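You operate a simulated robot arm through the tools that you are given. There is no shell and no other tool. Be economical: measure what you need, move in short steps, check, and stop when the job is done.

You are at the controls of a simulated robot arm. One attempt, no reset.

TASK
Free the mushroom button, reset, switch to AUTO, start the line, then stop it again.
Fine: use the blue reset button; let it run two to forty seconds; end with the stop button.

The check looks at the end state, three seconds after you hand in, the way a careful person would. Anything else that was tipped, shoved, dropped, spilled or broken makes it a failure.

THE ROBOT
A 7-joint arm with a fingered hand, fixed in place. Base frame: the origin is at the foot of the arm, x ahead of it, y to its left, z up. Lengths are in mm, angles in degrees, forces in N, time in s.
With the tool pointing down near the work surface it reaches from about 300 to 700 mm from the base axis. Its first joint turns from -166.0 to 166.0 degrees. Payload 4 kg.
The TCP is the grasp point between the finger pads, 26 mm short of the fingertips. In the tool frame z runs along the fingers and y along their closing line. The gripper opens to 148 mm. The gripper's body begins 73 mm behind the TCP. The gripper is a hand of 3 fingers: y runs from the thumb to the fingers, the wrist lies at [0, 0, -239] in the tool frame, and closing takes about 1.5 s.
Orientation is that of the tool frame in the base frame, as a unit quaternion [x, y, z, w]. With the fingers straight down and closing along the base's y, the tool's x points along the base's -x, its y along +y and its z along -z.

THE INTERFACE
- The arm moves only by the tool arm_command. Its argument "targets" is a list that holds one entry, the list of rows, each a list of 6 numbers: the shift along the tool's x, y, z in cm, then the turn, a rotation vector about the tool's x, y, z in degrees. In form: [[[x, y, z, wx, wy, wz], ...]]. A call has 1 to 20 rows; each row is the pose to reach, as a shift and turn from the pose commanded when the call began, along the tool's axes at that moment. "grip" is the finger opening in cm, from 0 to 14.8, set as the call begins (left out, the last holds). Each row takes 0.2 s and may step no farther than 50 mm and 8.6 degrees from the row before; otherwise, or with a gripper value out of range, the whole call is refused. Where a pose cannot be reached the arm comes as near as it can. A force on the tool above 40 N (or 10 N above the force at the start of the call, whichever is more), or a blocked arm, ends the call early, and 0.2 s more pass. The fingers move at their own pace (about 72 mm/s each) and stop on an object; they squeeze with about 23 N. The grip force told is the motor's: it shows also when the fingers shut on nothing. Time passes only in rows, and 0.2 s behind the last, so rows that repeat a pose let the fingers close. The reply holds the time, the measured pose of the TCP, the force on the tool along the base axes, the opening and the grip force, in the units named above and with some noise, with the torque about the TCP (base axes, N m) and any sound that the robot's microphone picked up.
- Cameras (640 x 400 px; columns grow to the right, rows downward): "scene" is fixed at [221.4, -507.2, 1531.9]; the picture's right is [1.00, -0.05, 0.00], its down [-0.02, -0.29, -0.96] and it looks along [0.05, 0.96, -0.29] (base axes); focal length 340 px, centre (320, 200). "wrist" rides on the gripper at [68, -39, -90] in the tool frame; the picture's right is [0.50, 0.87, 0.00], its down [-0.66, 0.38, -0.65] and it looks along [-0.57, 0.33, 0.76] (tool axes); focal length 222 px, centre (320, 200). There is no depth. A picture from a camera that has moved, and an enlarged one, comes with that camera's place and axes in the base frame and with its lens. The place of the scene camera against the robot may be out by one fixed shift of up to 18 mm in any direction.
- get_image(camera): a new picture of that camera. The clock stands still meanwhile.
- raise_lower(by): slides the trunk up (or, below 0, down) by that many mm; the arm rides with it, the base frame stays. It gives what a move gives, with no picture.
- set_fingers(finger1, finger2, thumb_bend): sets how far each is bent, from 0 (flat) to 1 (curled in); at 0.3 the hand is open as for a grip, at 0.7 the pads meet at the TCP. One left out holds its place. A second passes; each finger stops where it meets its share of the squeeze, and holds until it gets a number again. A gripper value or a shape takes the hand back. It gives what a move gives, with no picture; readings hold the bend of each and the force on the fingers (four entries, about 0 where the hand has none), thumb and palm.
- set_grasp(shape): the hand has 3 fingers and takes this shape, open, in about a second: jaw (thumb against the fingers, like two jaws); tri (thumb and two fingers); tip (a fingertip pinch); poke (one finger out to press); point (the index stretched); flat (the hand flat); cup (the hand cupped); fist (a fist). The gripper value then closes the fingers along that shape, each until it touches; the sizes above hold for jaw. It gives what a move gives, with no picture.
- inspect(camera, box): a new picture of the part [left, top, right, bottom] of that camera's present view, enlarged. The clock stands still meanwhile.
- sign_off(): hands the job in; it is judged then, once.

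Work in short steps. Places have to be worked out from the pictures, the camera data and where the tool is seen: move nearer, look again, correct. Check each grasp and each placing, and mend what went wrong. You have 120 turns and 84 pictures in all, those below and enlarged ones among them. Open the gripper and draw the arm clear of the work before you hand the job in, unless the task says otherwise; then end with one line.

The tools are called after "Request:" as name(argument=value, ...) on one line, values as JSON. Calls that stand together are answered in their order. arm_command: Moves the arm, as the interface text tells. Its arguments: {"type":"object","properties":{"targets":{"type":"array","items":{"type":"array","items":{"type":"array","items":{"type":"number"}}}},"grip":{"type":"number"}},"required":["targets"]} The other tools are called the same way: raise_lower (by) slides the trunk up or down; set_grasp (shape) gives the hand a shape; set_fingers (finger1, finger2, thumb_bend) moves the fingers one by one; get_image (camera) takes a picture; inspect (camera, box) takes an enlarged picture of a part of a camera's view; sign_off () hands the job in.

At the start:

```text
t: 0.0
ee_pos: [172.5, 403.4, 1264.6]
ee_rot: [0.0, 1.0, -0.001, 0.0]
wrist_force: [-0.5, 0.9, 0.0]
torque: [-0.03, -0.02, 0.0]
finger_gap: 147.9
grasp_force: 0.0
shape: jaw
bend: [0.3, 0.3, 0.3]
finger forces: [0.0, 0.1, 0.1, 0.0, 0.0, 0.0]
trunk travel left (down, up): [-525.0, 65.0]
```

scene: 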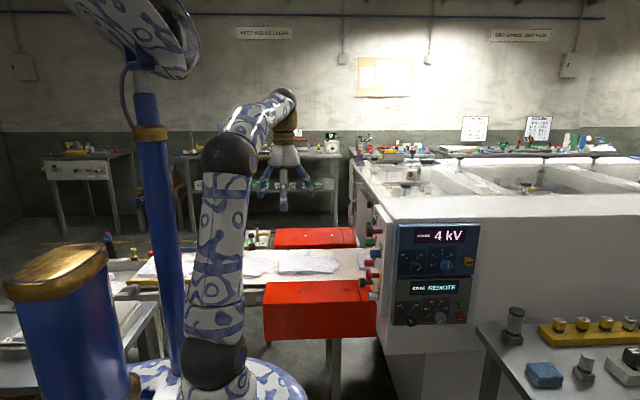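
wrist: 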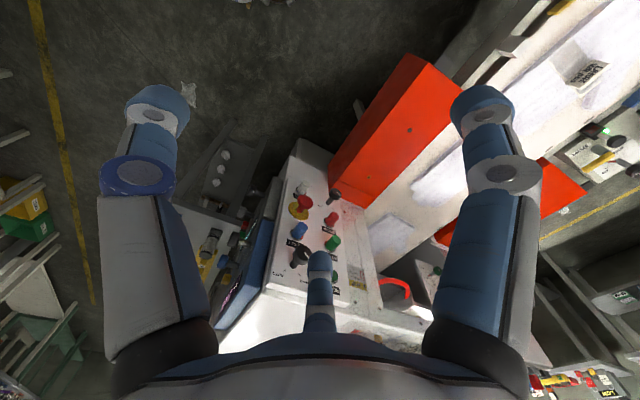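

I start by enlarging both views of the panel with buttons.

Request:
inspect(camera="wrist", box=[240, 140, 400, 320])

Request:
inspect(camera="scene", box=[330, 180, 490, 340])

```text
2.22 times, centred on (320, 230) of wrist
camera zoom: at [104.3, 364.6, 1355.4], right [-0.5, 0.87, 0.0], down [0.66, 0.38, 0.65], along [0.57, 0.33, -0.76], focal length 494 px, centre (320, 133)
```

zoom: 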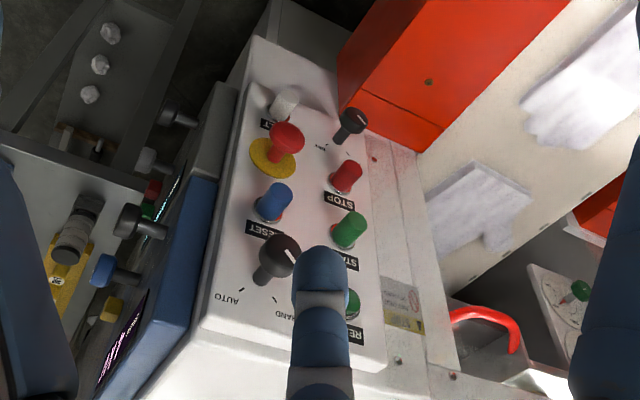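

```text
2.50 times, centred on (410, 260) of scene
camera zoom: at [221.4, -507.2, 1531.9], right [1.0, -0.05, 0.0], down [-0.02, -0.29, -0.96], along [0.05, 0.96, -0.29], focal length 850 px, centre (95, 50)
```

zoom: 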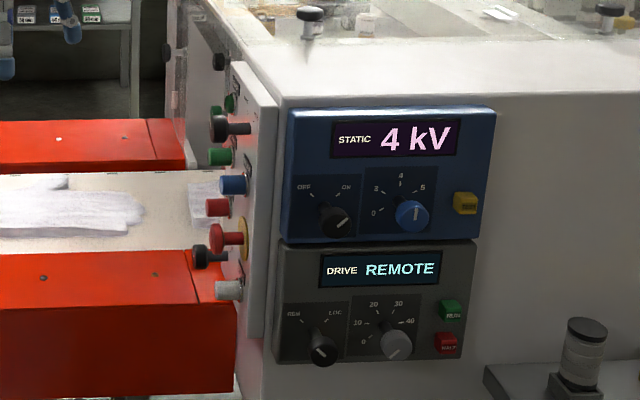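

The panel faces the arm (normal -x); stereo puts the mushroom near (439, 516, 947). I lower the trunk 250 mm, which keeps the hand in free air.

Request:
raise_lower(by=-250)

```text
t: 2.6
ee_pos: [171.9, 403.9, 1013.9]
ee_rot: [0.0, 1.0, 0.0, 0.0]
wrist_force: [0.6, -0.2, -0.6]
torque: [-0.02, 0.03, -0.01]
finger_gap: 148.1
grasp_force: 0.1
shape: jaw
bend: [0.3, 0.3, 0.3]
finger forces: [0.1, 0.0, 0.0, 0.0, 0.0, 0.1]
trunk travel left (down, up): [-275.0, 315.0]
```

Now turn the tool to point along +x, drifting forward a bit, well clear of the panel.

Request:
arm_command(targets=[[[-0.8, 0, 0, 0, -8.2, 0], [-1.6, 0, 0, 0, -16.4, 0], [-2.4, 0, 0, 0, -24.6, 0], [-3.2, 0, 0, 0, -32.8, 0], [-4, 0, 0, 0, -41, 0], [-4.8, 0, 0, 0, -49.2, 0], [-5.6, 0, 0, 0, -57.4, 0], [-6.4, 0, 0, 0, -65.6, 0], [-7.2, 0, 0, 0, -73.8, 0], [-8, 0, 0, 0, -82, 0], [-8.8, 0, 0, 0, -90, 0]]])

Request:
get_image(camera="wrist")

Request:
get_image(camera="scene")

```text
t: 5.0
ee_pos: [259.2, 403.6, 1014.5]
ee_rot: [-0.001, 0.707, 0.001, 0.708]
wrist_force: [-0.7, -0.7, -0.3]
torque: [0.01, 0.02, 0.0]
finger_gap: 148.1
grasp_force: 0.1
shape: jaw
bend: [0.3, 0.3, 0.3]
finger forces: [0.0, 0.0, 0.0, 0.0, 0.0, 0.0]
trunk travel left (down, up): [-275.0, 315.0]
```

```text
79 pictures are left
camera wrist: at [170.0, 364.5, 947.9], right [0.0, 0.87, -0.5], down [-0.65, 0.38, 0.65], along [0.76, 0.33, 0.57], focal length 222 px, centre (320, 200)
```

wrist: 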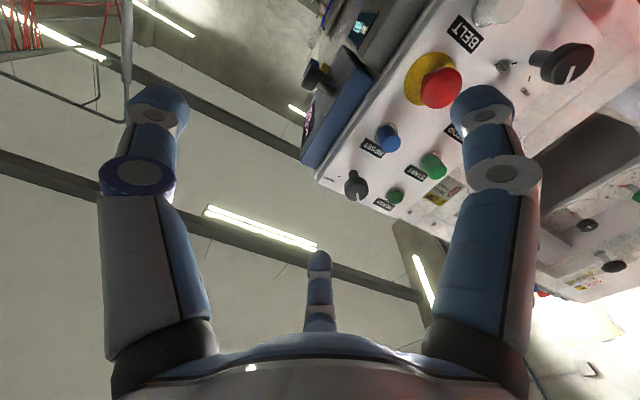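

```text
78 pictures are left
```

scene: 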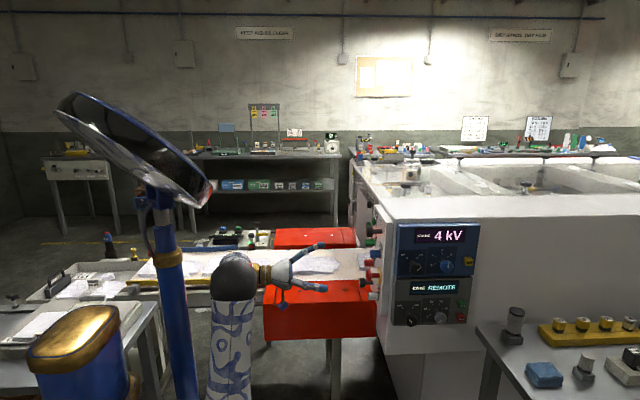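

I prefer the camera above the hand with labels upright, so I roll the tool -150° about its own axis here in free space.

Request:
arm_command(targets=[[[0, 0, 0, 0, 0, -8.4], [0, 0, 0, 0, 0, -16.8], [0, 0, 0, 0, 0, -25.2], [0, 0, 0, 0, 0, -33.6], [0, 0, 0, 0, 0, -42], [0, 0, 0, 0, 0, -50.4], [0, 0, 0, 0, 0, -58.8], [0, 0, 0, 0, 0, -67.2], [0, 0, 0, 0, 0, -75.6], [0, 0, 0, 0, 0, -84], [0, 0, 0, 0, 0, -92.4], [0, 0, 0, 0, 0, -100.8], [0, 0, 0, 0, 0, -109.2], [0, 0, 0, 0, 0, -117.6], [0, 0, 0, 0, 0, -126], [0, 0, 0, 0, 0, -134.4], [0, 0, 0, 0, 0, -142.4], [0, 0, 0, 0, 0, -150]]])

Request:
get_image(camera="wrist")

```text
t: 8.8
ee_pos: [260.4, 404.7, 1015.0]
ee_rot: [0.683, -0.182, 0.683, -0.182]
wrist_force: [-0.2, -1.0, -0.6]
torque: [0.02, -0.01, 0.01]
finger_gap: 148.0
grasp_force: 0.0
shape: jaw
bend: [0.3, 0.3, 0.3]
finger forces: [0.0, 0.0, 0.0, 0.0, 0.0, 0.1]
trunk travel left (down, up): [-275.0, 315.0]
```

```text
77 pictures are left
camera wrist: at [170.1, 404.1, 1093.1], right [0.0, -1.0, 0.0], down [-0.65, 0.0, -0.76], along [0.76, 0.0, -0.65], focal length 222 px, centre (320, 200)
```

wrist: 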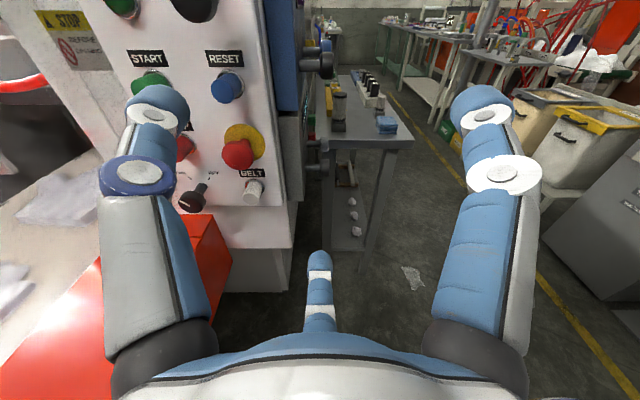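

Good upright view. I shift left (+y), up and back a bit to see the whole panel.

Request:
arm_command(targets=[[[0, -3.4, -1.3, 0, 0, 0], [-0.1, -6.9, -2.6, 0, 0, 0], [-0.17, -10.3, -4, 0, 0, 0]]])

Request:
get_image(camera="wrist")

Request:
inspect(camera="wrist", box=[160, 0, 420, 163])

```text
t: 9.6
ee_pos: [218.5, 493.9, 1064.9]
ee_rot: [0.683, -0.184, 0.683, -0.183]
wrist_force: [-0.3, -0.7, -0.3]
torque: [0.01, 0.01, 0.01]
finger_gap: 147.9
grasp_force: 0.1
shape: jaw
bend: [0.3, 0.3, 0.3]
finger forces: [0.1, 0.1, 0.1, 0.0, 0.1, 0.0]
trunk travel left (down, up): [-275.0, 315.0]
```

```text
76 pictures are left
camera wrist: at [128.7, 493.9, 1143.7], right [0.0, -1.0, 0.0], down [-0.65, 0.0, -0.76], along [0.76, 0.0, -0.65], focal length 222 px, centre (320, 200)
```

wrist: 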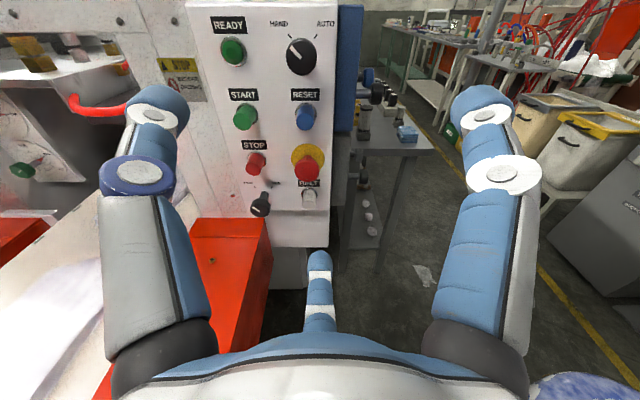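

```text
2.45 times, centred on (290, 82) of wrist
camera zoom: at [128.7, 493.9, 1143.7], right [0.0, -1.0, 0.0], down [-0.65, 0.0, -0.76], along [0.76, 0.0, -0.65], focal length 545 px, centre (394, 491)
```

zoom: 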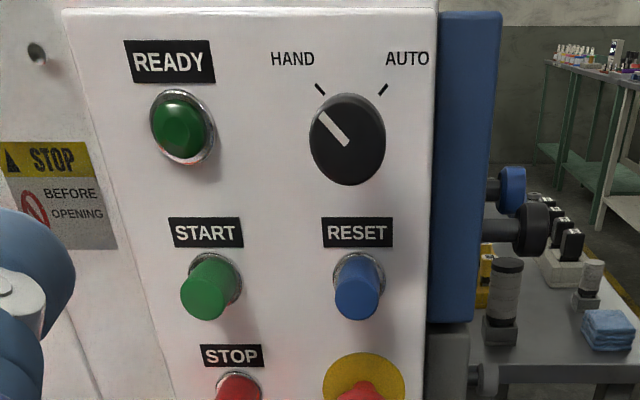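

Triangulated: mushroom front ≈ (436,515,944), reset ≈ (442,516,1026), AUTO knob ≈ (435,516,1103), START ≈ (442,603,1023), STOP ≈ (442,598,950). I look closer at the mushroom and the lower row.

Request:
inspect(camera="wrist", box=[220, 130, 348, 230])

Request:
inspect(camera="scene", box=[350, 180, 410, 310])

```text
4.00 times, centred on (284, 180) of wrist
camera zoom: at [128.7, 493.9, 1143.7], right [0.0, -1.0, 0.0], down [-0.65, 0.0, -0.76], along [0.76, 0.0, -0.65], focal length 888 px, centre (464, 280)
```

zoom: 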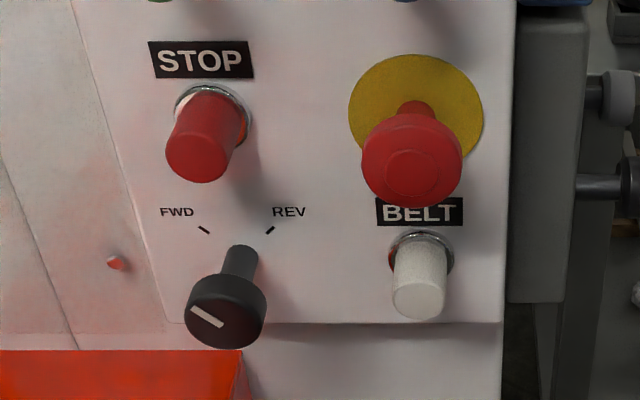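

```text
3.08 times, centred on (380, 245) of scene
camera zoom: at [221.4, -507.2, 1531.9], right [1.0, -0.05, 0.0], down [-0.02, -0.29, -0.96], along [0.05, 0.96, -0.29], focal length 1046 px, centre (135, 62)
```

zoom: 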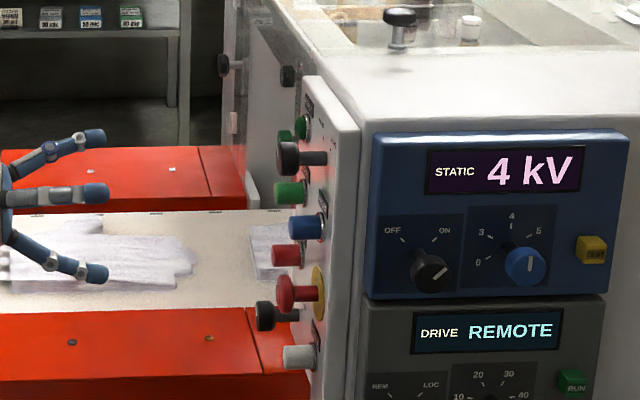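

Knob, mushroom and FWD/REV are discs on thin stems; mushroom disc ≈ 41 mm, panel face ≈ x 476. I move to a standoff in front of the mushroom with the hand opened to 10 cm.

Request:
arm_command(targets=[[[-2.9, 1.1, 2, 0, 0, 0], [-5.8, 2.15, 4, 0, 0, 0], [-8.6, 3.2, 6, 0, 0, 0], [-11.5, 4.27, 8, 0, 0, 0], [-11.5, 4.27, 8, 0, 0, 0]]], grip=10)

Request:
get_image(camera="wrist")

Request:
inspect(camera="scene", box=[250, 180, 410, 320])

```text
t: 10.8
ee_pos: [301.7, 515.7, 943.4]
ee_rot: [0.683, -0.184, 0.683, -0.182]
wrist_force: [0.4, -0.3, -0.1]
torque: [0.02, -0.03, 0.01]
finger_gap: 100.5
grasp_force: 0.0
shape: jaw
bend: [0.29, 0.29, 0.72]
finger forces: [0.1, 0.0, 0.0, 0.0, 0.0, 0.1]
trunk travel left (down, up): [-275.0, 315.0]
```

```text
72 pictures are left
camera wrist: at [210.9, 515.3, 1021.2], right [0.0, -1.0, 0.0], down [-0.65, 0.0, -0.76], along [0.76, 0.0, -0.65], focal length 222 px, centre (320, 200)
```

wrist: 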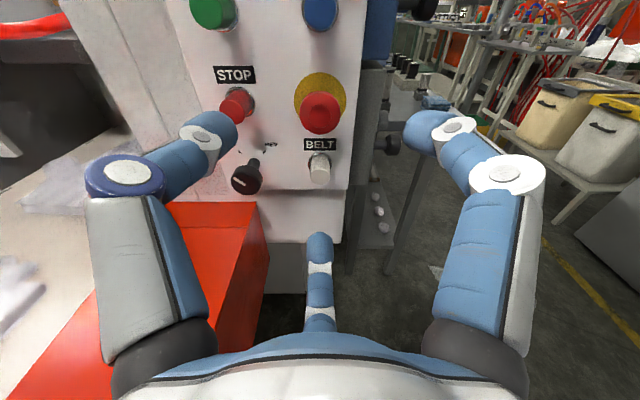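

```text
2.86 times, centred on (330, 250) of scene
camera zoom: at [221.4, -507.2, 1531.9], right [1.0, -0.05, 0.0], down [-0.02, -0.29, -0.96], along [0.05, 0.96, -0.29], focal length 971 px, centre (291, 57)
```

zoom: 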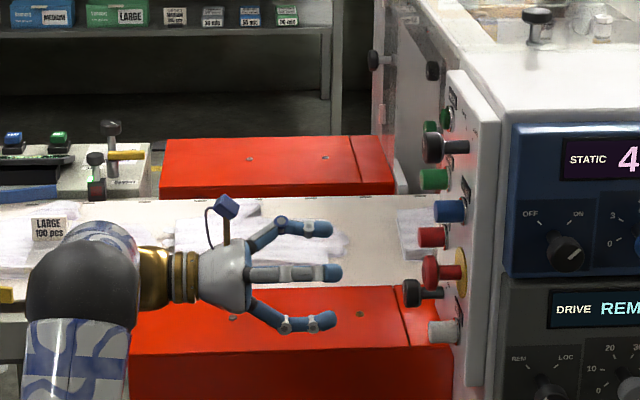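

Mushroom confirmed at (436, 515.5, 944). BELT below is only ~75 mm away, so I narrow the grip to 6.5 cm before advancing, and move to 45 mm short.

Request:
arm_command(targets=[[[0, 0, 2, 0, 0, 0], [0, 0, 4, 0, 0, 0], [0, 0, 6, 0, 0, 0], [0, 0, 6, 0, 0, 0]]], grip=6.5)

Request:
get_image(camera="wrist")

Request:
inspect(camera="scene", box=[300, 200, 400, 300])

```text
t: 11.8
ee_pos: [360.3, 514.9, 942.7]
ee_rot: [0.683, -0.183, 0.683, -0.182]
wrist_force: [0.3, 0.3, 0.5]
torque: [0.0, 0.01, -0.03]
finger_gap: 65.5
grasp_force: 0.0
shape: jaw
bend: [0.39, 0.39, 0.7]
finger forces: [0.0, 0.1, 0.0, 0.0, 0.1, 0.0]
trunk travel left (down, up): [-275.0, 315.0]
```

```text
70 pictures are left
camera wrist: at [270.7, 514.2, 1021.7], right [0.0, -1.0, 0.0], down [-0.65, 0.0, -0.76], along [0.76, 0.0, -0.65], focal length 222 px, centre (320, 200)
```

wrist: 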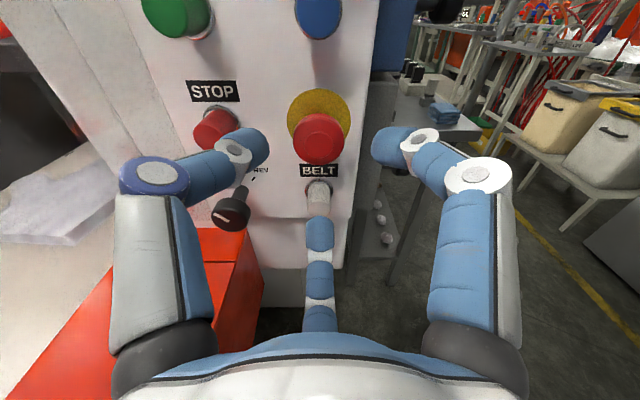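

```text
4.00 times, centred on (350, 250) of scene
camera zoom: at [221.4, -507.2, 1531.9], right [1.0, -0.05, 0.0], down [-0.02, -0.29, -0.96], along [0.05, 0.96, -0.29], focal length 1360 px, centre (200, 0)
```

zoom: 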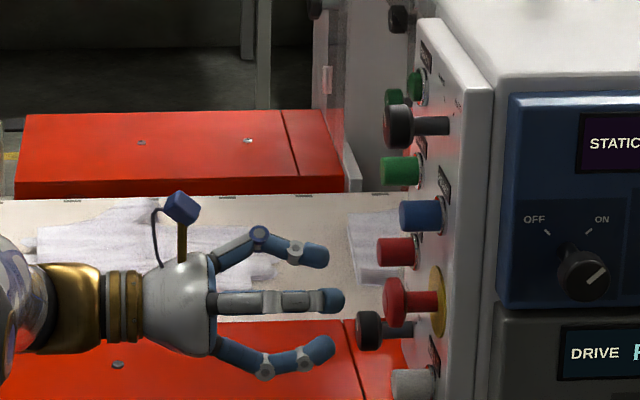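

Digits are centred on the mushroom. I advance 75 mm so the pads straddle the head, watching the force.

Request:
arm_command(targets=[[[0, 0, 2, 0, 0, 0], [0, 0, 4, 0, 0, 0], [0, 0, 5.5, 0, 0, 0], [0, 0, 6.5, 0, 0, 0], [0, 0, 7.5, 0, 0, 0]]])

Request:
get_image(camera="wrist")

Request:
inspect(camera="scene", box=[320, 200, 420, 300])

```text
t: 13.0
ee_pos: [432.9, 514.4, 942.9]
ee_rot: [0.683, -0.183, 0.683, -0.183]
wrist_force: [-0.3, 0.1, -0.6]
torque: [-0.02, 0.0, -0.01]
finger_gap: 65.5
grasp_force: 0.0
shape: jaw
bend: [0.39, 0.39, 0.7]
finger forces: [0.1, 0.0, 0.1, 0.0, 0.1, 0.0]
trunk travel left (down, up): [-275.0, 315.0]
```

```text
68 pictures are left
camera wrist: at [344.1, 513.7, 1022.1], right [0.0, -1.0, 0.0], down [-0.65, 0.0, -0.76], along [0.76, 0.0, -0.65], focal length 222 px, centre (320, 200)
```

wrist: 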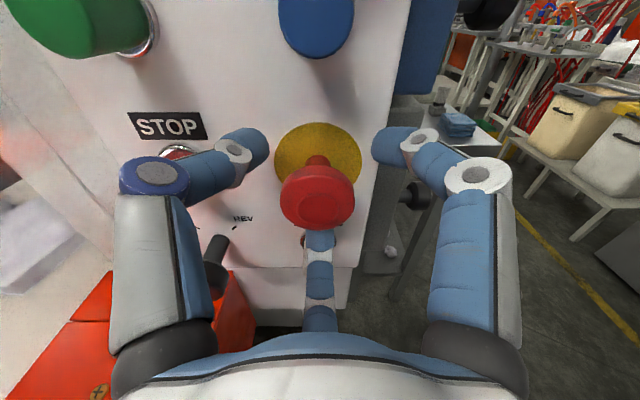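

```text
4.00 times, centred on (370, 250) of scene
camera zoom: at [221.4, -507.2, 1531.9], right [1.0, -0.05, 0.0], down [-0.02, -0.29, -0.96], along [0.05, 0.96, -0.29], focal length 1360 px, centre (120, 0)
```

zoom: 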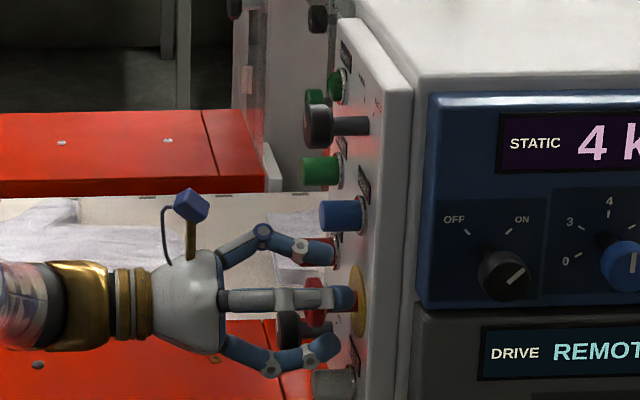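

The head sits between the digits at the pad plane. I close the grip.

Request:
arm_command(targets=[[[0, 0, 0, 0, 0, 0], [0, 0, 0, 0, 0, 0], [0, 0, 0, 0, 0, 0], [0, 0, 0, 0, 0, 0], [0, 0, 0, 0, 0, 0], [0, 0, 0, 0, 0, 0]]], grip=0)

Request:
get_image(camera="wrist")

```text
t: 14.4
ee_pos: [434.4, 512.4, 943.0]
ee_rot: [0.683, -0.184, 0.683, -0.182]
wrist_force: [21.6, 1.6, 5.2]
torque: [0.07, -0.06, -0.13]
finger_gap: 20.6
grasp_force: 23.1
shape: jaw
bend: [0.73, 0.76, 0.73]
finger forces: [20.4, 20.5, 0.0, 0.1, 23.4, 0.0]
trunk travel left (down, up): [-275.0, 315.0]
```

```text
66 pictures are left
camera wrist: at [345.9, 513.3, 1022.0], right [0.0, -1.0, 0.0], down [-0.65, 0.0, -0.76], along [0.76, 0.0, -0.65], focal length 222 px, centre (320, 200)
```

wrist: 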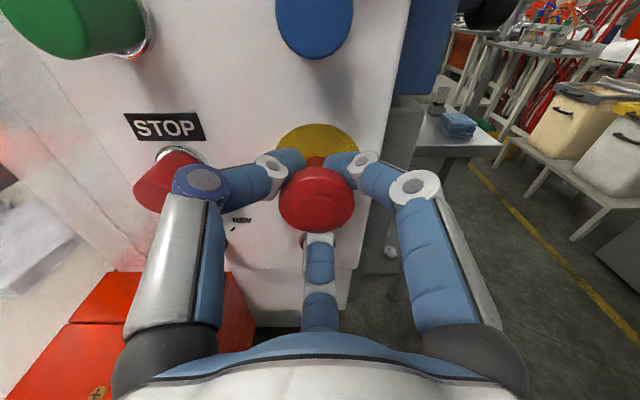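

The fingers are hooked behind the head with firm contact. I twist clockwise in steps to 40°.

Request:
arm_command(targets=[[[0, 0, 0, 0, 0, 7], [0, 0, 0, 0, 0, 14], [0, 0, 0, 0, 0, 21], [0, 0, 0, 0, 0, 28], [0, 0, 0, 0, 0, 35], [0, 0, 0, 0, 0, 40]]])

Request:
get_image(camera="wrist")

```text
t: 15.8
ee_pos: [432.2, 512.7, 943.5]
ee_rot: [0.58, -0.407, 0.578, -0.406]
wrist_force: [-3.6, -7.6, -2.8]
torque: [0.01, 0.21, -0.22]
finger_gap: 20.1
grasp_force: 23.1
shape: jaw
bend: [0.74, 0.77, 0.74]
finger forces: [22.8, 21.7, 0.1, 0.1, 16.9, 0.1]
trunk travel left (down, up): [-275.0, 315.0]
```

```text
65 pictures are left
camera wrist: at [343.0, 463.5, 1003.6], right [0.0, -0.76, -0.64], down [-0.65, 0.49, -0.58], along [0.76, 0.42, -0.5], focal length 222 px, centre (320, 200)
```

wrist: 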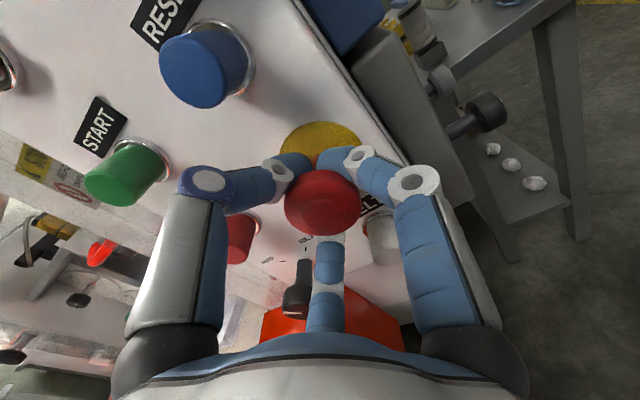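

No click or torque from twisting. With the fingers hooked behind the head, I pull back gently.

Request:
arm_command(targets=[[[0, 0, -0.4, 0, 0, 0], [0, 0, -0.8, 0, 0, 0], [0, 0, -1.2, 0, 0, 0], [0, 0, -1.6, 0, 0, 0]]])

Request:
get_image(camera="wrist")

```text
t: 16.6
ee_pos: [428.6, 510.9, 944.2]
ee_rot: [0.577, -0.408, 0.582, -0.403]
wrist_force: [39.0, 4.9, 0.4]
torque: [-0.01, 0.14, 0.04]
finger_gap: 18.2
grasp_force: 23.6
shape: jaw
bend: [0.73, 0.76, 0.73]
finger forces: [27.1, 26.6, 0.1, 0.0, 22.2, 0.1]
trunk travel left (down, up): [-275.0, 315.0]
stopped in row 4: the force on the tool passed its limit at 44 N (the readings are from after the stop); the commanded pose is now the measured one
```

```text
64 pictures are left
camera wrist: at [339.3, 462.7, 1003.3], right [-0.01, -0.77, -0.64], down [-0.65, 0.49, -0.58], along [0.76, 0.41, -0.5], focal length 222 px, centre (320, 200)
```

wrist: 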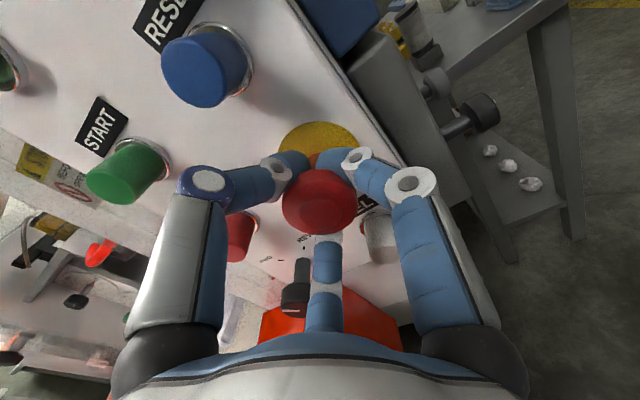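

Pull alone at 44 N doesn't release. I relieve the pull and turn a further 30° clockwise.

Request:
arm_command(targets=[[[0, 0, 0.4, 0, 0, 0], [0, 0, 0.4, 0, 0, 7], [0, 0, 0.4, 0, 0, 14], [0, 0, 0.4, 0, 0, 21], [0, 0, 0.4, 0, 0, 28], [0, 0, 0.4, 0, 0, 33]]])

Request:
get_image(camera="wrist")

Request:
inspect(camera="scene", box=[320, 200, 420, 300])

```text
t: 18.0
ee_pos: [431.3, 512.9, 942.7]
ee_rot: [-0.438, 0.555, -0.441, 0.553]
wrist_force: [31.9, -3.9, -3.5]
torque: [-0.59, -0.2, -0.03]
finger_gap: 16.8
grasp_force: 23.3
shape: jaw
bend: [0.74, 0.76, 0.73]
finger forces: [22.7, 24.1, 0.0, 0.0, 18.7, 0.0]
trunk travel left (down, up): [-275.0, 315.0]
```

```text
63 pictures are left
camera wrist: at [341.3, 438.1, 966.4], right [0.0, -0.29, -0.96], down [-0.65, 0.73, -0.22], along [0.76, 0.62, -0.19], focal length 222 px, centre (320, 200)
```

wrist: 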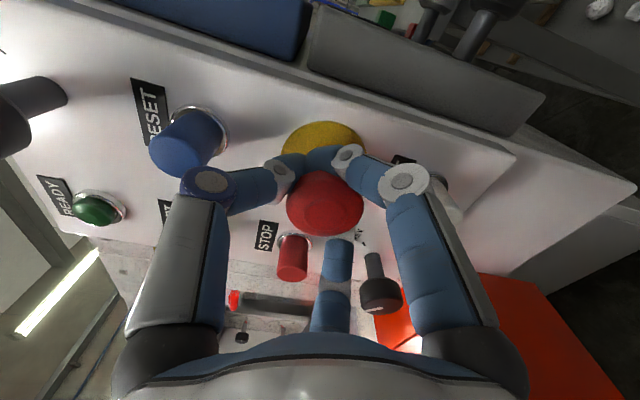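

```text
4.00 times, centred on (370, 250) of scene
camera zoom: at [221.4, -507.2, 1531.9], right [1.0, -0.05, 0.0], down [-0.02, -0.29, -0.96], along [0.05, 0.96, -0.29], focal length 1360 px, centre (120, 0)
```

zoom: 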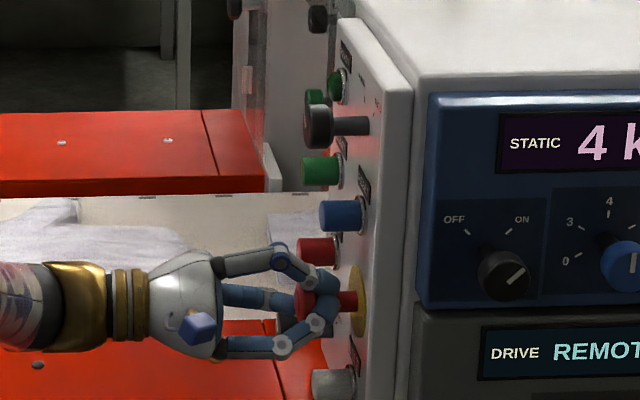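

There is now a −0.59 N·m reaction, and the head looks slightly further out. I open to 6.5 cm and look at where the head sits.

Request:
arm_command(targets=[[[0, 0, 0, 0, 0, 0], [0, 0, 0, 0, 0, 0], [0, 0, 0, 0, 0, 0], [0, 0, 0, 0, 0, 0]]], grip=6.5)

Request:
arm_command(targets=[[[0, 0, -2, 0, 0, 0], [0, 0, -4, 0, 0, 0], [0, 0, -7, 0, 0, 0]]])

Request:
inspect(camera="scene", box=[320, 200, 420, 300])

Request:
get_image(camera="wrist")

```text
t: 19.0
ee_pos: [427.5, 513.4, 944.8]
ee_rot: [-0.439, 0.553, -0.442, 0.554]
wrist_force: [-1.1, 0.6, 0.0]
torque: [-0.01, -0.01, 0.04]
finger_gap: 64.4
grasp_force: 0.0
shape: jaw
bend: [0.77, 0.77, 0.7]
finger forces: [0.0, 0.0, 0.0, 0.0, 0.0, 0.1]
trunk travel left (down, up): [-275.0, 315.0]
```

```text
t: 19.8
ee_pos: [358.2, 512.6, 945.8]
ee_rot: [-0.439, 0.553, -0.442, 0.554]
wrist_force: [-0.2, -0.1, -0.2]
torque: [-0.02, -0.01, 0.02]
finger_gap: 64.6
grasp_force: 0.1
shape: jaw
bend: [0.77, 0.77, 0.7]
finger forces: [0.1, 0.0, 0.1, 0.1, 0.1, 0.0]
trunk travel left (down, up): [-275.0, 315.0]
```

```text
4.00 times, centred on (370, 250) of scene
camera zoom: at [221.4, -507.2, 1531.9], right [1.0, -0.05, 0.0], down [-0.02, -0.29, -0.96], along [0.05, 0.96, -0.29], focal length 1360 px, centre (120, 0)
```

zoom: 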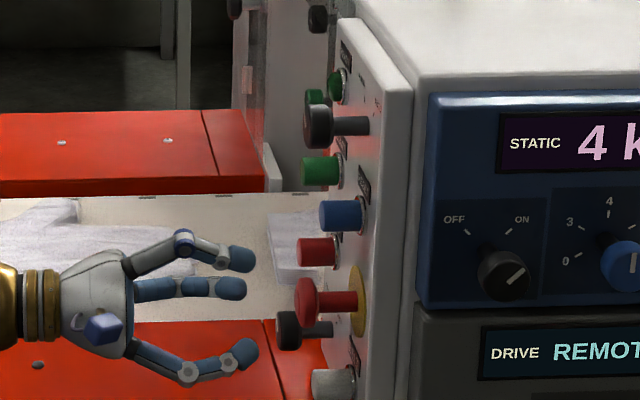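

```text
60 pictures are left
camera wrist: at [268.0, 438.9, 967.9], right [0.0, -0.29, -0.96], down [-0.65, 0.73, -0.22], along [0.76, 0.62, -0.19], focal length 222 px, centre (320, 200)
```

wrist: 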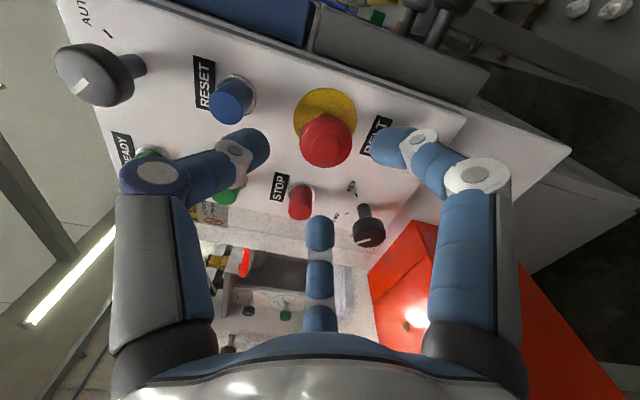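

The head has popped out by ~7 mm: the mushroom is free. I back off and roll back upright, then shape the hand to poke.

Request:
arm_command(targets=[[[0, 0, -1.5, 0, 0, -8], [0, 0, -3, 0, 0, -16], [0, 0, -4.5, 0, 0, -24], [0, 0, -6, 0, 0, -32], [0, 0, -6, 0, 0, -40], [0, 0, -6, 0, 0, -48], [0, 0, -6, 0, 0, -56], [0, 0, -6, 0, 0, -64], [0, 0, -6, 0, 0, -72], [0, 0, -6, 0, 0, -73]]])

Request:
set_grasp(shape="poke")

Request:
get_image(camera="wrist")

Request:
inspect(camera="scene", box=[250, 180, 410, 320])

```text
t: 22.0
ee_pos: [297.2, 514.3, 944.9]
ee_rot: [0.682, -0.183, 0.685, -0.182]
wrist_force: [0.1, 0.6, 0.5]
torque: [0.03, -0.02, -0.01]
finger_gap: 64.7
grasp_force: 0.1
shape: jaw
bend: [0.77, 0.77, 0.7]
finger forces: [0.0, 0.0, 0.1, 0.1, 0.1, 0.0]
trunk travel left (down, up): [-275.0, 315.0]
```

```text
t: 22.9
ee_pos: [297.3, 514.5, 944.5]
ee_rot: [0.682, -0.184, 0.684, -0.182]
wrist_force: [0.9, 0.2, 0.0]
torque: [0.02, -0.03, -0.01]
finger_gap: 0.0
grasp_force: 0.1
shape: poke
bend: [1.0, 1.0, 0.4]
finger forces: [0.0, 0.1, 0.0, 0.0, 0.0, 0.0]
trunk travel left (down, up): [-275.0, 315.0]
```

```text
59 pictures are left
camera wrist: at [207.8, 513.9, 1022.6], right [0.0, -1.0, 0.0], down [-0.65, 0.0, -0.76], along [0.76, 0.0, -0.65], focal length 222 px, centre (320, 200)
```

wrist: 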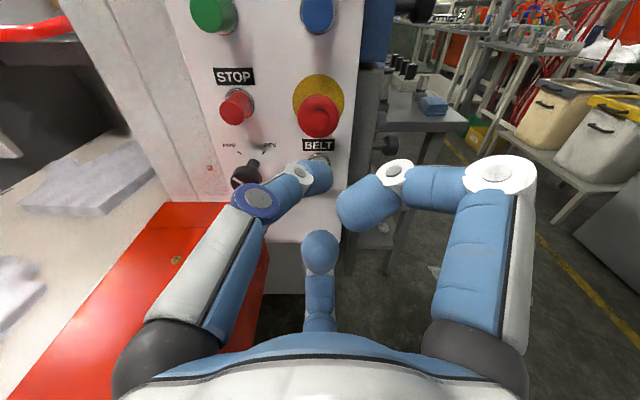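

```text
2.86 times, centred on (330, 250) of scene
camera zoom: at [221.4, -507.2, 1531.9], right [1.0, -0.05, 0.0], down [-0.02, -0.29, -0.96], along [0.05, 0.96, -0.29], focal length 971 px, centre (291, 57)
```

zoom: 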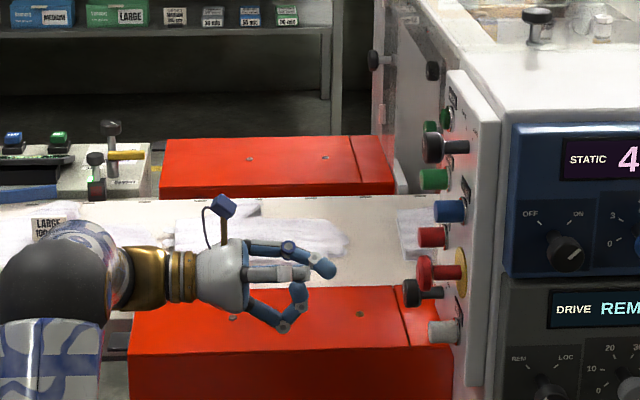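

The thumb's tip is the poker, on the TCP axis ~28 mm ahead of it. I move up to a standoff in front of RESET.

Request:
arm_command(targets=[[[2.3, -1.35, 1, 0, 0, 0], [4.6, -2.7, 3, 0, 0, 0], [6.8, -4, 6, 0, 0, 0], [6.8, -4, 6, 0, 0, 0]]])

Request:
get_image(camera="wrist")

Request:
inspect(camera="scene", box=[320, 180, 420, 280])

```text
t: 23.9
ee_pos: [359.6, 512.6, 1023.2]
ee_rot: [0.681, -0.184, 0.684, -0.183]
wrist_force: [0.6, 0.1, -0.8]
torque: [0.01, -0.01, 0.01]
finger_gap: 0.1
grasp_force: 0.1
shape: poke
bend: [1.0, 1.0, 0.4]
finger forces: [0.0, 0.0, 0.0, 0.0, 0.0, 0.1]
trunk travel left (down, up): [-275.0, 315.0]
```

```text
57 pictures are left
camera wrist: at [269.9, 513.6, 1101.4], right [0.0, -1.0, 0.0], down [-0.65, 0.0, -0.76], along [0.76, 0.0, -0.65], focal length 222 px, centre (320, 200)
```

wrist: 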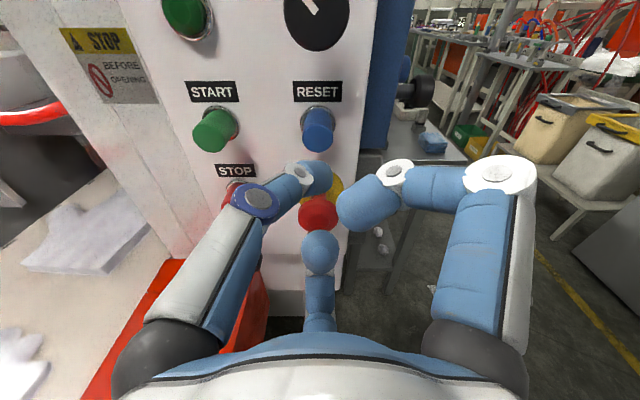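

```text
4.00 times, centred on (370, 230) of scene
camera zoom: at [221.4, -507.2, 1531.9], right [1.0, -0.05, 0.0], down [-0.02, -0.29, -0.96], along [0.05, 0.96, -0.29], focal length 1360 px, centre (120, 80)
```

zoom: 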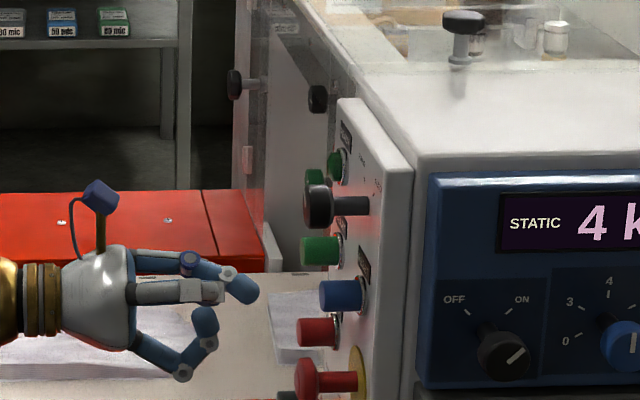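

Tip is ~4 mm high and ~52 mm short of the blue button. I correct and press in small steps, then come back.

Request:
arm_command(targets=[[[-0.45, 0, 2, 0, 0, 0], [-0.45, 0, 4, 0, 0, 0], [-0.45, 0, 4.8, 0, 0, 0], [-0.45, 0, 5.1, 0, 0, 0], [-0.45, 0, 5.4, 0, 0, 0], [-0.45, 0, 5.7, 0, 0, 0], [-0.45, 0, 6.0, 0, 0, 0]]])

Request:
get_image(camera="wrist")

```text
t: 25.5
ee_pos: [417.5, 515.3, 1020.0]
ee_rot: [0.682, -0.183, 0.685, -0.183]
wrist_force: [-1.4, -0.6, 0.6]
torque: [-0.02, -0.01, -0.01]
finger_gap: 0.1
grasp_force: 0.1
shape: poke
bend: [1.0, 1.0, 0.4]
finger forces: [0.0, 0.0, 0.0, 0.0, 2.2, 0.0]
trunk travel left (down, up): [-275.0, 315.0]
heard: click
```

```text
55 pictures are left
camera wrist: at [327.7, 516.6, 1097.5], right [0.0, -1.0, 0.0], down [-0.65, 0.0, -0.76], along [0.76, 0.0, -0.65], focal length 222 px, centre (320, 200)
```

wrist: 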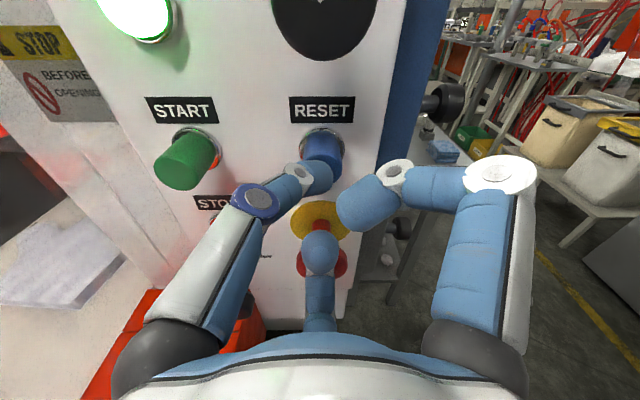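

Click heard and READY is lit — reset succeeded. I retreat and rise to the HAND/AUTO knob.

Request:
arm_command(targets=[[[0, 0, -3, 0, 0, 0], [0, 0, -7, 0, 0, 0], [2, -1.1, -10, 0, 0, 0], [4.6, -2.6, -10, 0, 0, 0], [7.2, -4.15, -10, 0, 0, 0]]])

Request:
set_grasp(shape="jaw")

Request:
arm_command(targets=[[[0, 0, 0, 0, 0, 0], [0, 0, 0, 0, 0, 0], [0, 0, 0, 0, 0, 0], [0, 0, 0, 0, 0, 0]]], grip=6.5)

Request:
get_image(camera="wrist")

Request:
inspect(camera="scene", box=[320, 160, 420, 260])

```text
t: 26.7
ee_pos: [317.8, 517.9, 1100.7]
ee_rot: [0.681, -0.183, 0.685, -0.183]
wrist_force: [-0.6, 0.6, 0.2]
torque: [0.01, -0.02, 0.05]
finger_gap: 0.1
grasp_force: 0.0
shape: poke
bend: [1.0, 1.0, 0.4]
finger forces: [0.0, 0.0, 0.0, 0.1, 0.0, 0.0]
trunk travel left (down, up): [-275.0, 315.0]
```

```text
t: 27.6
ee_pos: [317.4, 516.1, 1102.1]
ee_rot: [0.682, -0.183, 0.685, -0.182]
wrist_force: [0.8, 0.1, 0.4]
torque: [0.03, 0.02, 0.02]
finger_gap: 148.1
grasp_force: 0.0
shape: jaw
bend: [0.3, 0.3, 0.3]
finger forces: [0.0, 0.0, 0.0, 0.0, 0.1, 0.0]
trunk travel left (down, up): [-275.0, 315.0]
```

```text
t: 28.6
ee_pos: [317.6, 517.6, 1101.0]
ee_rot: [0.681, -0.184, 0.685, -0.182]
wrist_force: [-0.3, 0.5, 0.0]
torque: [0.0, -0.01, 0.01]
finger_gap: 65.5
grasp_force: 0.2
shape: jaw
bend: [0.39, 0.39, 0.7]
finger forces: [0.0, 0.0, 0.1, 0.0, 0.1, 0.0]
trunk travel left (down, up): [-275.0, 315.0]
```

```text
54 pictures are left
camera wrist: at [228.2, 517.6, 1179.1], right [0.0, -1.0, 0.0], down [-0.65, 0.0, -0.76], along [0.76, 0.0, -0.65], focal length 222 px, centre (320, 200)
```

wrist: 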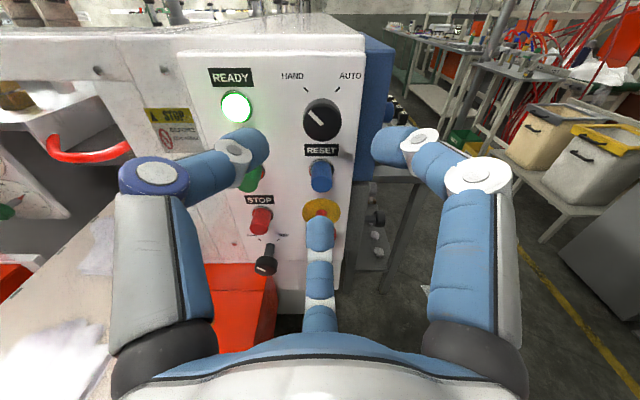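

```text
4.00 times, centred on (370, 210) of scene
camera zoom: at [221.4, -507.2, 1531.9], right [1.0, -0.05, 0.0], down [-0.02, -0.29, -0.96], along [0.05, 0.96, -0.29], focal length 1360 px, centre (120, 160)
```

zoom: 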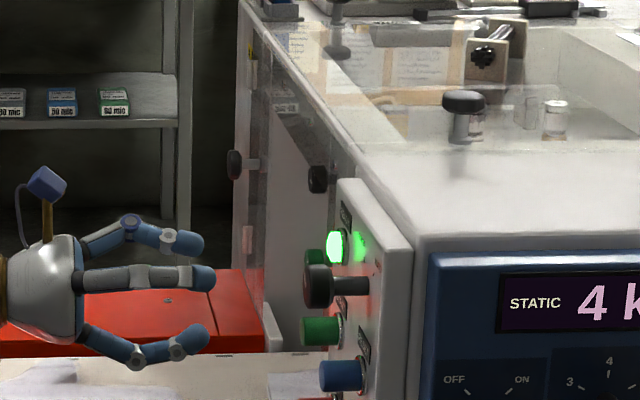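

Knob centre ≈ (432, 516.7, 1103), disc ≈ 37 mm. I advance so the distal pads land on the rim (TCP x≈420) and close.

Request:
arm_command(targets=[[[0.2, 0, 3, 0, 0, 0], [0.3, -0.1, 6, 0, 0, 0], [0.3, -0.1, 8, 0, 0, 0], [0.3, -0.1, 9.2, 0, 0, 0], [0.3, -0.1, 10.2, 0, 0, 0]]])

Request:
arm_command(targets=[[[0, 0, 0, 0, 0, 0], [0, 0, 0, 0, 0, 0], [0, 0, 0, 0, 0, 0], [0, 0, 0, 0, 0, 0], [0, 0, 0, 0, 0, 0]]], grip=0)

Request:
get_image(camera="wrist")

Request:
inspect(camera="scene", box=[320, 160, 420, 260])

```text
t: 29.8
ee_pos: [420.5, 516.4, 1106.8]
ee_rot: [0.681, -0.185, 0.685, -0.181]
wrist_force: [0.5, -0.5, 0.1]
torque: [-0.01, 0.0, 0.0]
finger_gap: 65.4
grasp_force: 0.1
shape: jaw
bend: [0.39, 0.39, 0.7]
finger forces: [0.1, 0.1, 0.0, 0.0, 0.1, 0.1]
trunk travel left (down, up): [-275.0, 315.0]
```

```text
t: 31.0
ee_pos: [419.8, 516.7, 1107.2]
ee_rot: [0.681, -0.184, 0.685, -0.182]
wrist_force: [2.1, 0.3, 3.2]
torque: [0.05, -0.03, 0.07]
finger_gap: 26.9
grasp_force: 22.8
shape: jaw
bend: [0.75, 0.77, 0.7]
finger forces: [19.4, 20.1, 0.0, 0.0, 20.6, 0.1]
trunk travel left (down, up): [-275.0, 315.0]
```

```text
52 pictures are left
camera wrist: at [330.1, 516.1, 1184.7], right [0.0, -1.0, 0.0], down [-0.65, 0.0, -0.76], along [0.76, 0.0, -0.65], focal length 222 px, centre (320, 200)
```

wrist: 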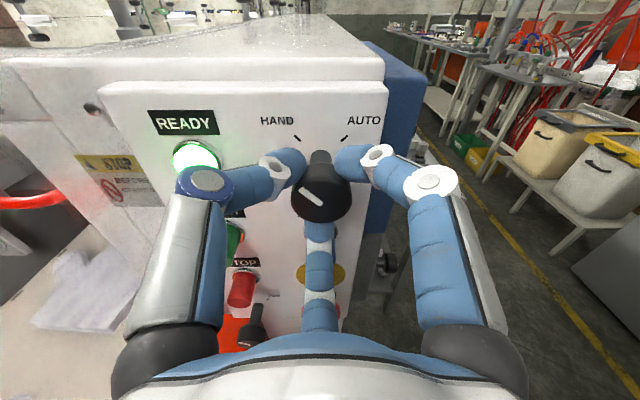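

```text
4.00 times, centred on (370, 210) of scene
camera zoom: at [221.4, -507.2, 1531.9], right [1.0, -0.05, 0.0], down [-0.02, -0.29, -0.96], along [0.05, 0.96, -0.29], focal length 1360 px, centre (120, 160)
```

zoom: 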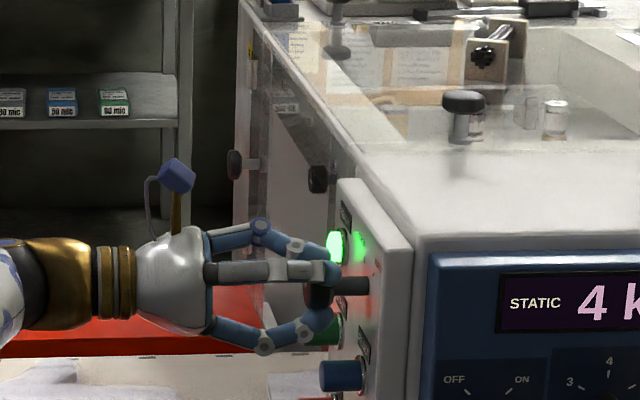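

Grip holds the rim's back edge with ~20 N per digit. I turn clockwise 45° and check the pointer.

Request:
arm_command(targets=[[[0, 0, 0, 0, 0, 8], [0, 0, 0, 0, 0, 16], [0, 0, 0, 0, 0, 24], [0, 0, 0, 0, 0, 32], [0, 0, 0, 0, 0, 40], [0, 0, 0, 0, 0, 45]]])

Request:
get_image(camera="wrist")

```text
t: 32.4
ee_pos: [420.4, 514.8, 1105.9]
ee_rot: [0.558, -0.432, 0.562, -0.431]
wrist_force: [1.6, -8.7, -0.9]
torque: [-0.05, 0.02, -0.24]
finger_gap: 25.8
grasp_force: 23.5
shape: jaw
bend: [0.74, 0.77, 0.7]
finger forces: [25.3, 18.2, 0.0, 0.0, 18.9, 0.0]
trunk travel left (down, up): [-275.0, 315.0]
```

```text
50 pictures are left
camera wrist: at [330.2, 459.7, 1160.9], right [0.0, -0.7, -0.71], down [-0.65, 0.54, -0.54], along [0.76, 0.46, -0.46], focal length 222 px, centre (320, 200)
```

wrist: 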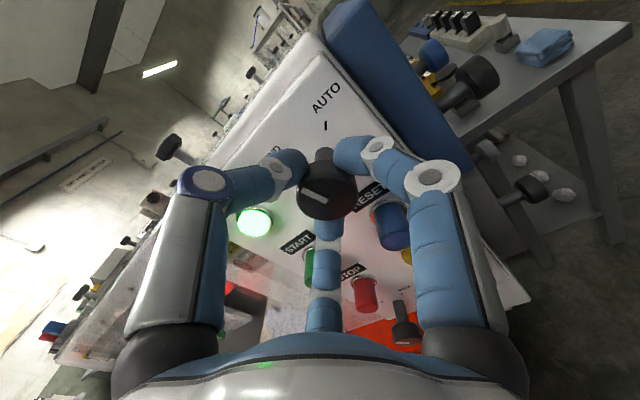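

The pointer co-rotates with the hand. I continue ~42° more to AUTO.

Request:
arm_command(targets=[[[0, 0, 0, 0, 0, 8], [0, 0, 0, 0, 0, 16], [0, 0, 0, 0, 0, 24], [0, 0, 0, 0, 0, 32], [0, 0, 0, 0, 0, 40], [0, 0, 0, 0, 0, 43]]])

Request:
get_image(camera="wrist")

```text
t: 33.8
ee_pos: [420.8, 513.5, 1106.3]
ee_rot: [-0.362, 0.607, -0.365, 0.606]
wrist_force: [2.5, -13.2, -8.9]
torque: [-0.13, 0.12, -0.46]
finger_gap: 24.6
grasp_force: 22.9
shape: jaw
bend: [0.74, 0.77, 0.7]
finger forces: [26.6, 15.7, 0.1, 0.1, 22.1, 0.0]
trunk travel left (down, up): [-275.0, 315.0]
```

```text
49 pictures are left
camera wrist: at [330.5, 436.9, 1108.8], right [0.0, -0.03, -1.0], down [-0.65, 0.76, -0.03], along [0.76, 0.65, -0.02], focal length 222 px, centre (320, 200)
```

wrist: 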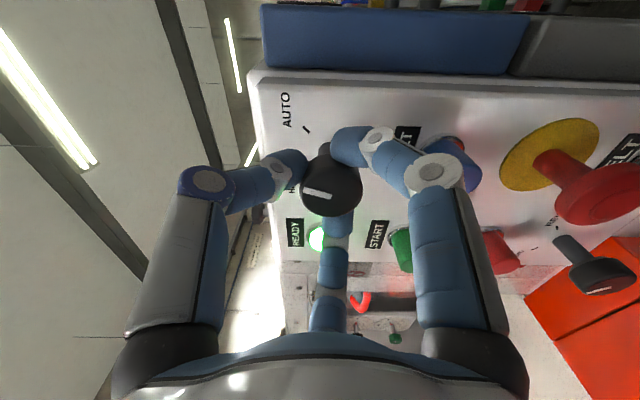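

The knob slipped a bit: pointer is ~10° past vertical, AUTO needs ~35° more. I open, roll back, recentre with pads mid-rim (6 mm back) and regrip.

Request:
arm_command(targets=[[[0, 0, 0, 0, 0, 0], [0, 0, 0, 0, 0, 0], [0, 0, 0, 0, 0, 0], [0, 0, -0.6, 0, 0, -8], [0, 0, -0.6, 0, 0, -16], [0, 0, -0.6, 0, 0, -24], [0, 0, -0.6, 0, 0, -32], [0, 0, -0.6, 0, 0, -40], [0, 0, -0.6, 0, 0, -48], [0, 0, -0.6, 0, 0, -56], [0, 0, -0.6, 0, 0, -64], [0, 0, -0.6, 0, 0, -72], [0, 0, -0.6, 0, 0, -80], [0, 0, -0.6, 0, 0, -88], [0, 0, -0.6, 0, 0, -88]]], grip=6.5)

Request:
get_image(camera="wrist")

```text
t: 37.0
ee_pos: [413.8, 514.8, 1106.0]
ee_rot: [0.682, -0.183, 0.685, -0.181]
wrist_force: [-0.2, -0.4, 0.8]
torque: [-0.02, 0.02, 0.04]
finger_gap: 64.3
grasp_force: 0.1
shape: jaw
bend: [0.77, 0.77, 0.7]
finger forces: [0.0, 0.0, 0.0, 0.0, 0.1, 0.1]
trunk travel left (down, up): [-275.0, 315.0]
```

```text
48 pictures are left
camera wrist: at [323.5, 516.3, 1184.3], right [0.0, -1.0, 0.0], down [-0.65, 0.0, -0.76], along [0.76, 0.0, -0.65], focal length 222 px, centre (320, 200)
```

wrist: 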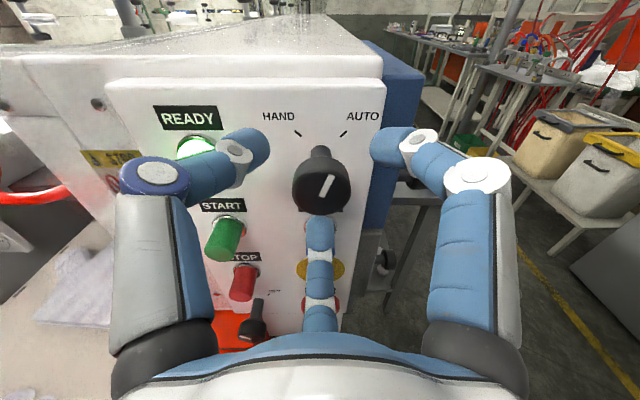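

Pointer rests ~25° clockwise, holding. I lower 2.5 mm, regrip and turn 35°.

Request:
arm_command(targets=[[[-0.2, 0.1, 0, 0, 0, 0], [-0.2, 0.1, 0, 0, 0, 0], [-0.2, 0.1, 0, 0, 0, 0], [-0.2, 0.1, 0, 0, 0, 0], [-0.2, 0.1, 0, 0, 0, 0], [-0.2, 0.1, 0, 0, 0, 0], [-0.2, 0.1, 0, 0, 0, 7], [-0.2, 0.1, 0, 0, 0, 14], [-0.2, 0.1, 0, 0, 0, 21], [-0.2, 0.1, 0, 0, 0, 28], [-0.2, 0.1, 0, 0, 0, 35], [-0.2, 0.1, 0, 0, 0, 35]]], grip=0)

Request:
get_image(camera="wrist")

```text
t: 39.6
ee_pos: [413.4, 515.4, 1105.1]
ee_rot: [0.594, -0.382, 0.597, -0.38]
wrist_force: [-0.6, -5.9, -2.0]
torque: [-0.07, 0.04, -0.2]
finger_gap: 26.5
grasp_force: 22.9
shape: jaw
bend: [0.75, 0.76, 0.7]
finger forces: [26.6, 19.3, 0.1, 0.1, 19.4, 0.1]
trunk travel left (down, up): [-275.0, 315.0]
```

```text
47 pictures are left
camera wrist: at [323.1, 471.4, 1167.9], right [0.0, -0.82, -0.58], down [-0.65, 0.44, -0.62], along [0.76, 0.37, -0.53], focal length 222 px, centre (320, 200)
```

wrist: 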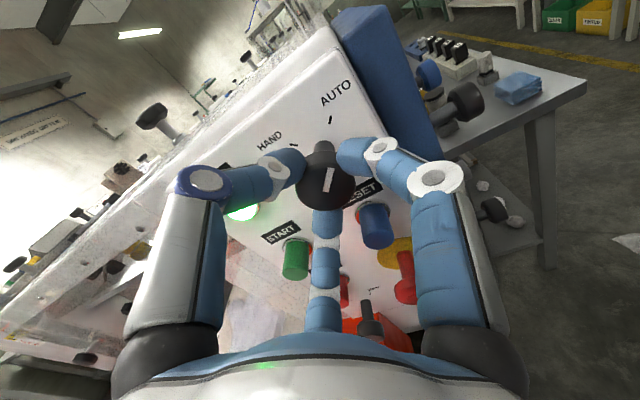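

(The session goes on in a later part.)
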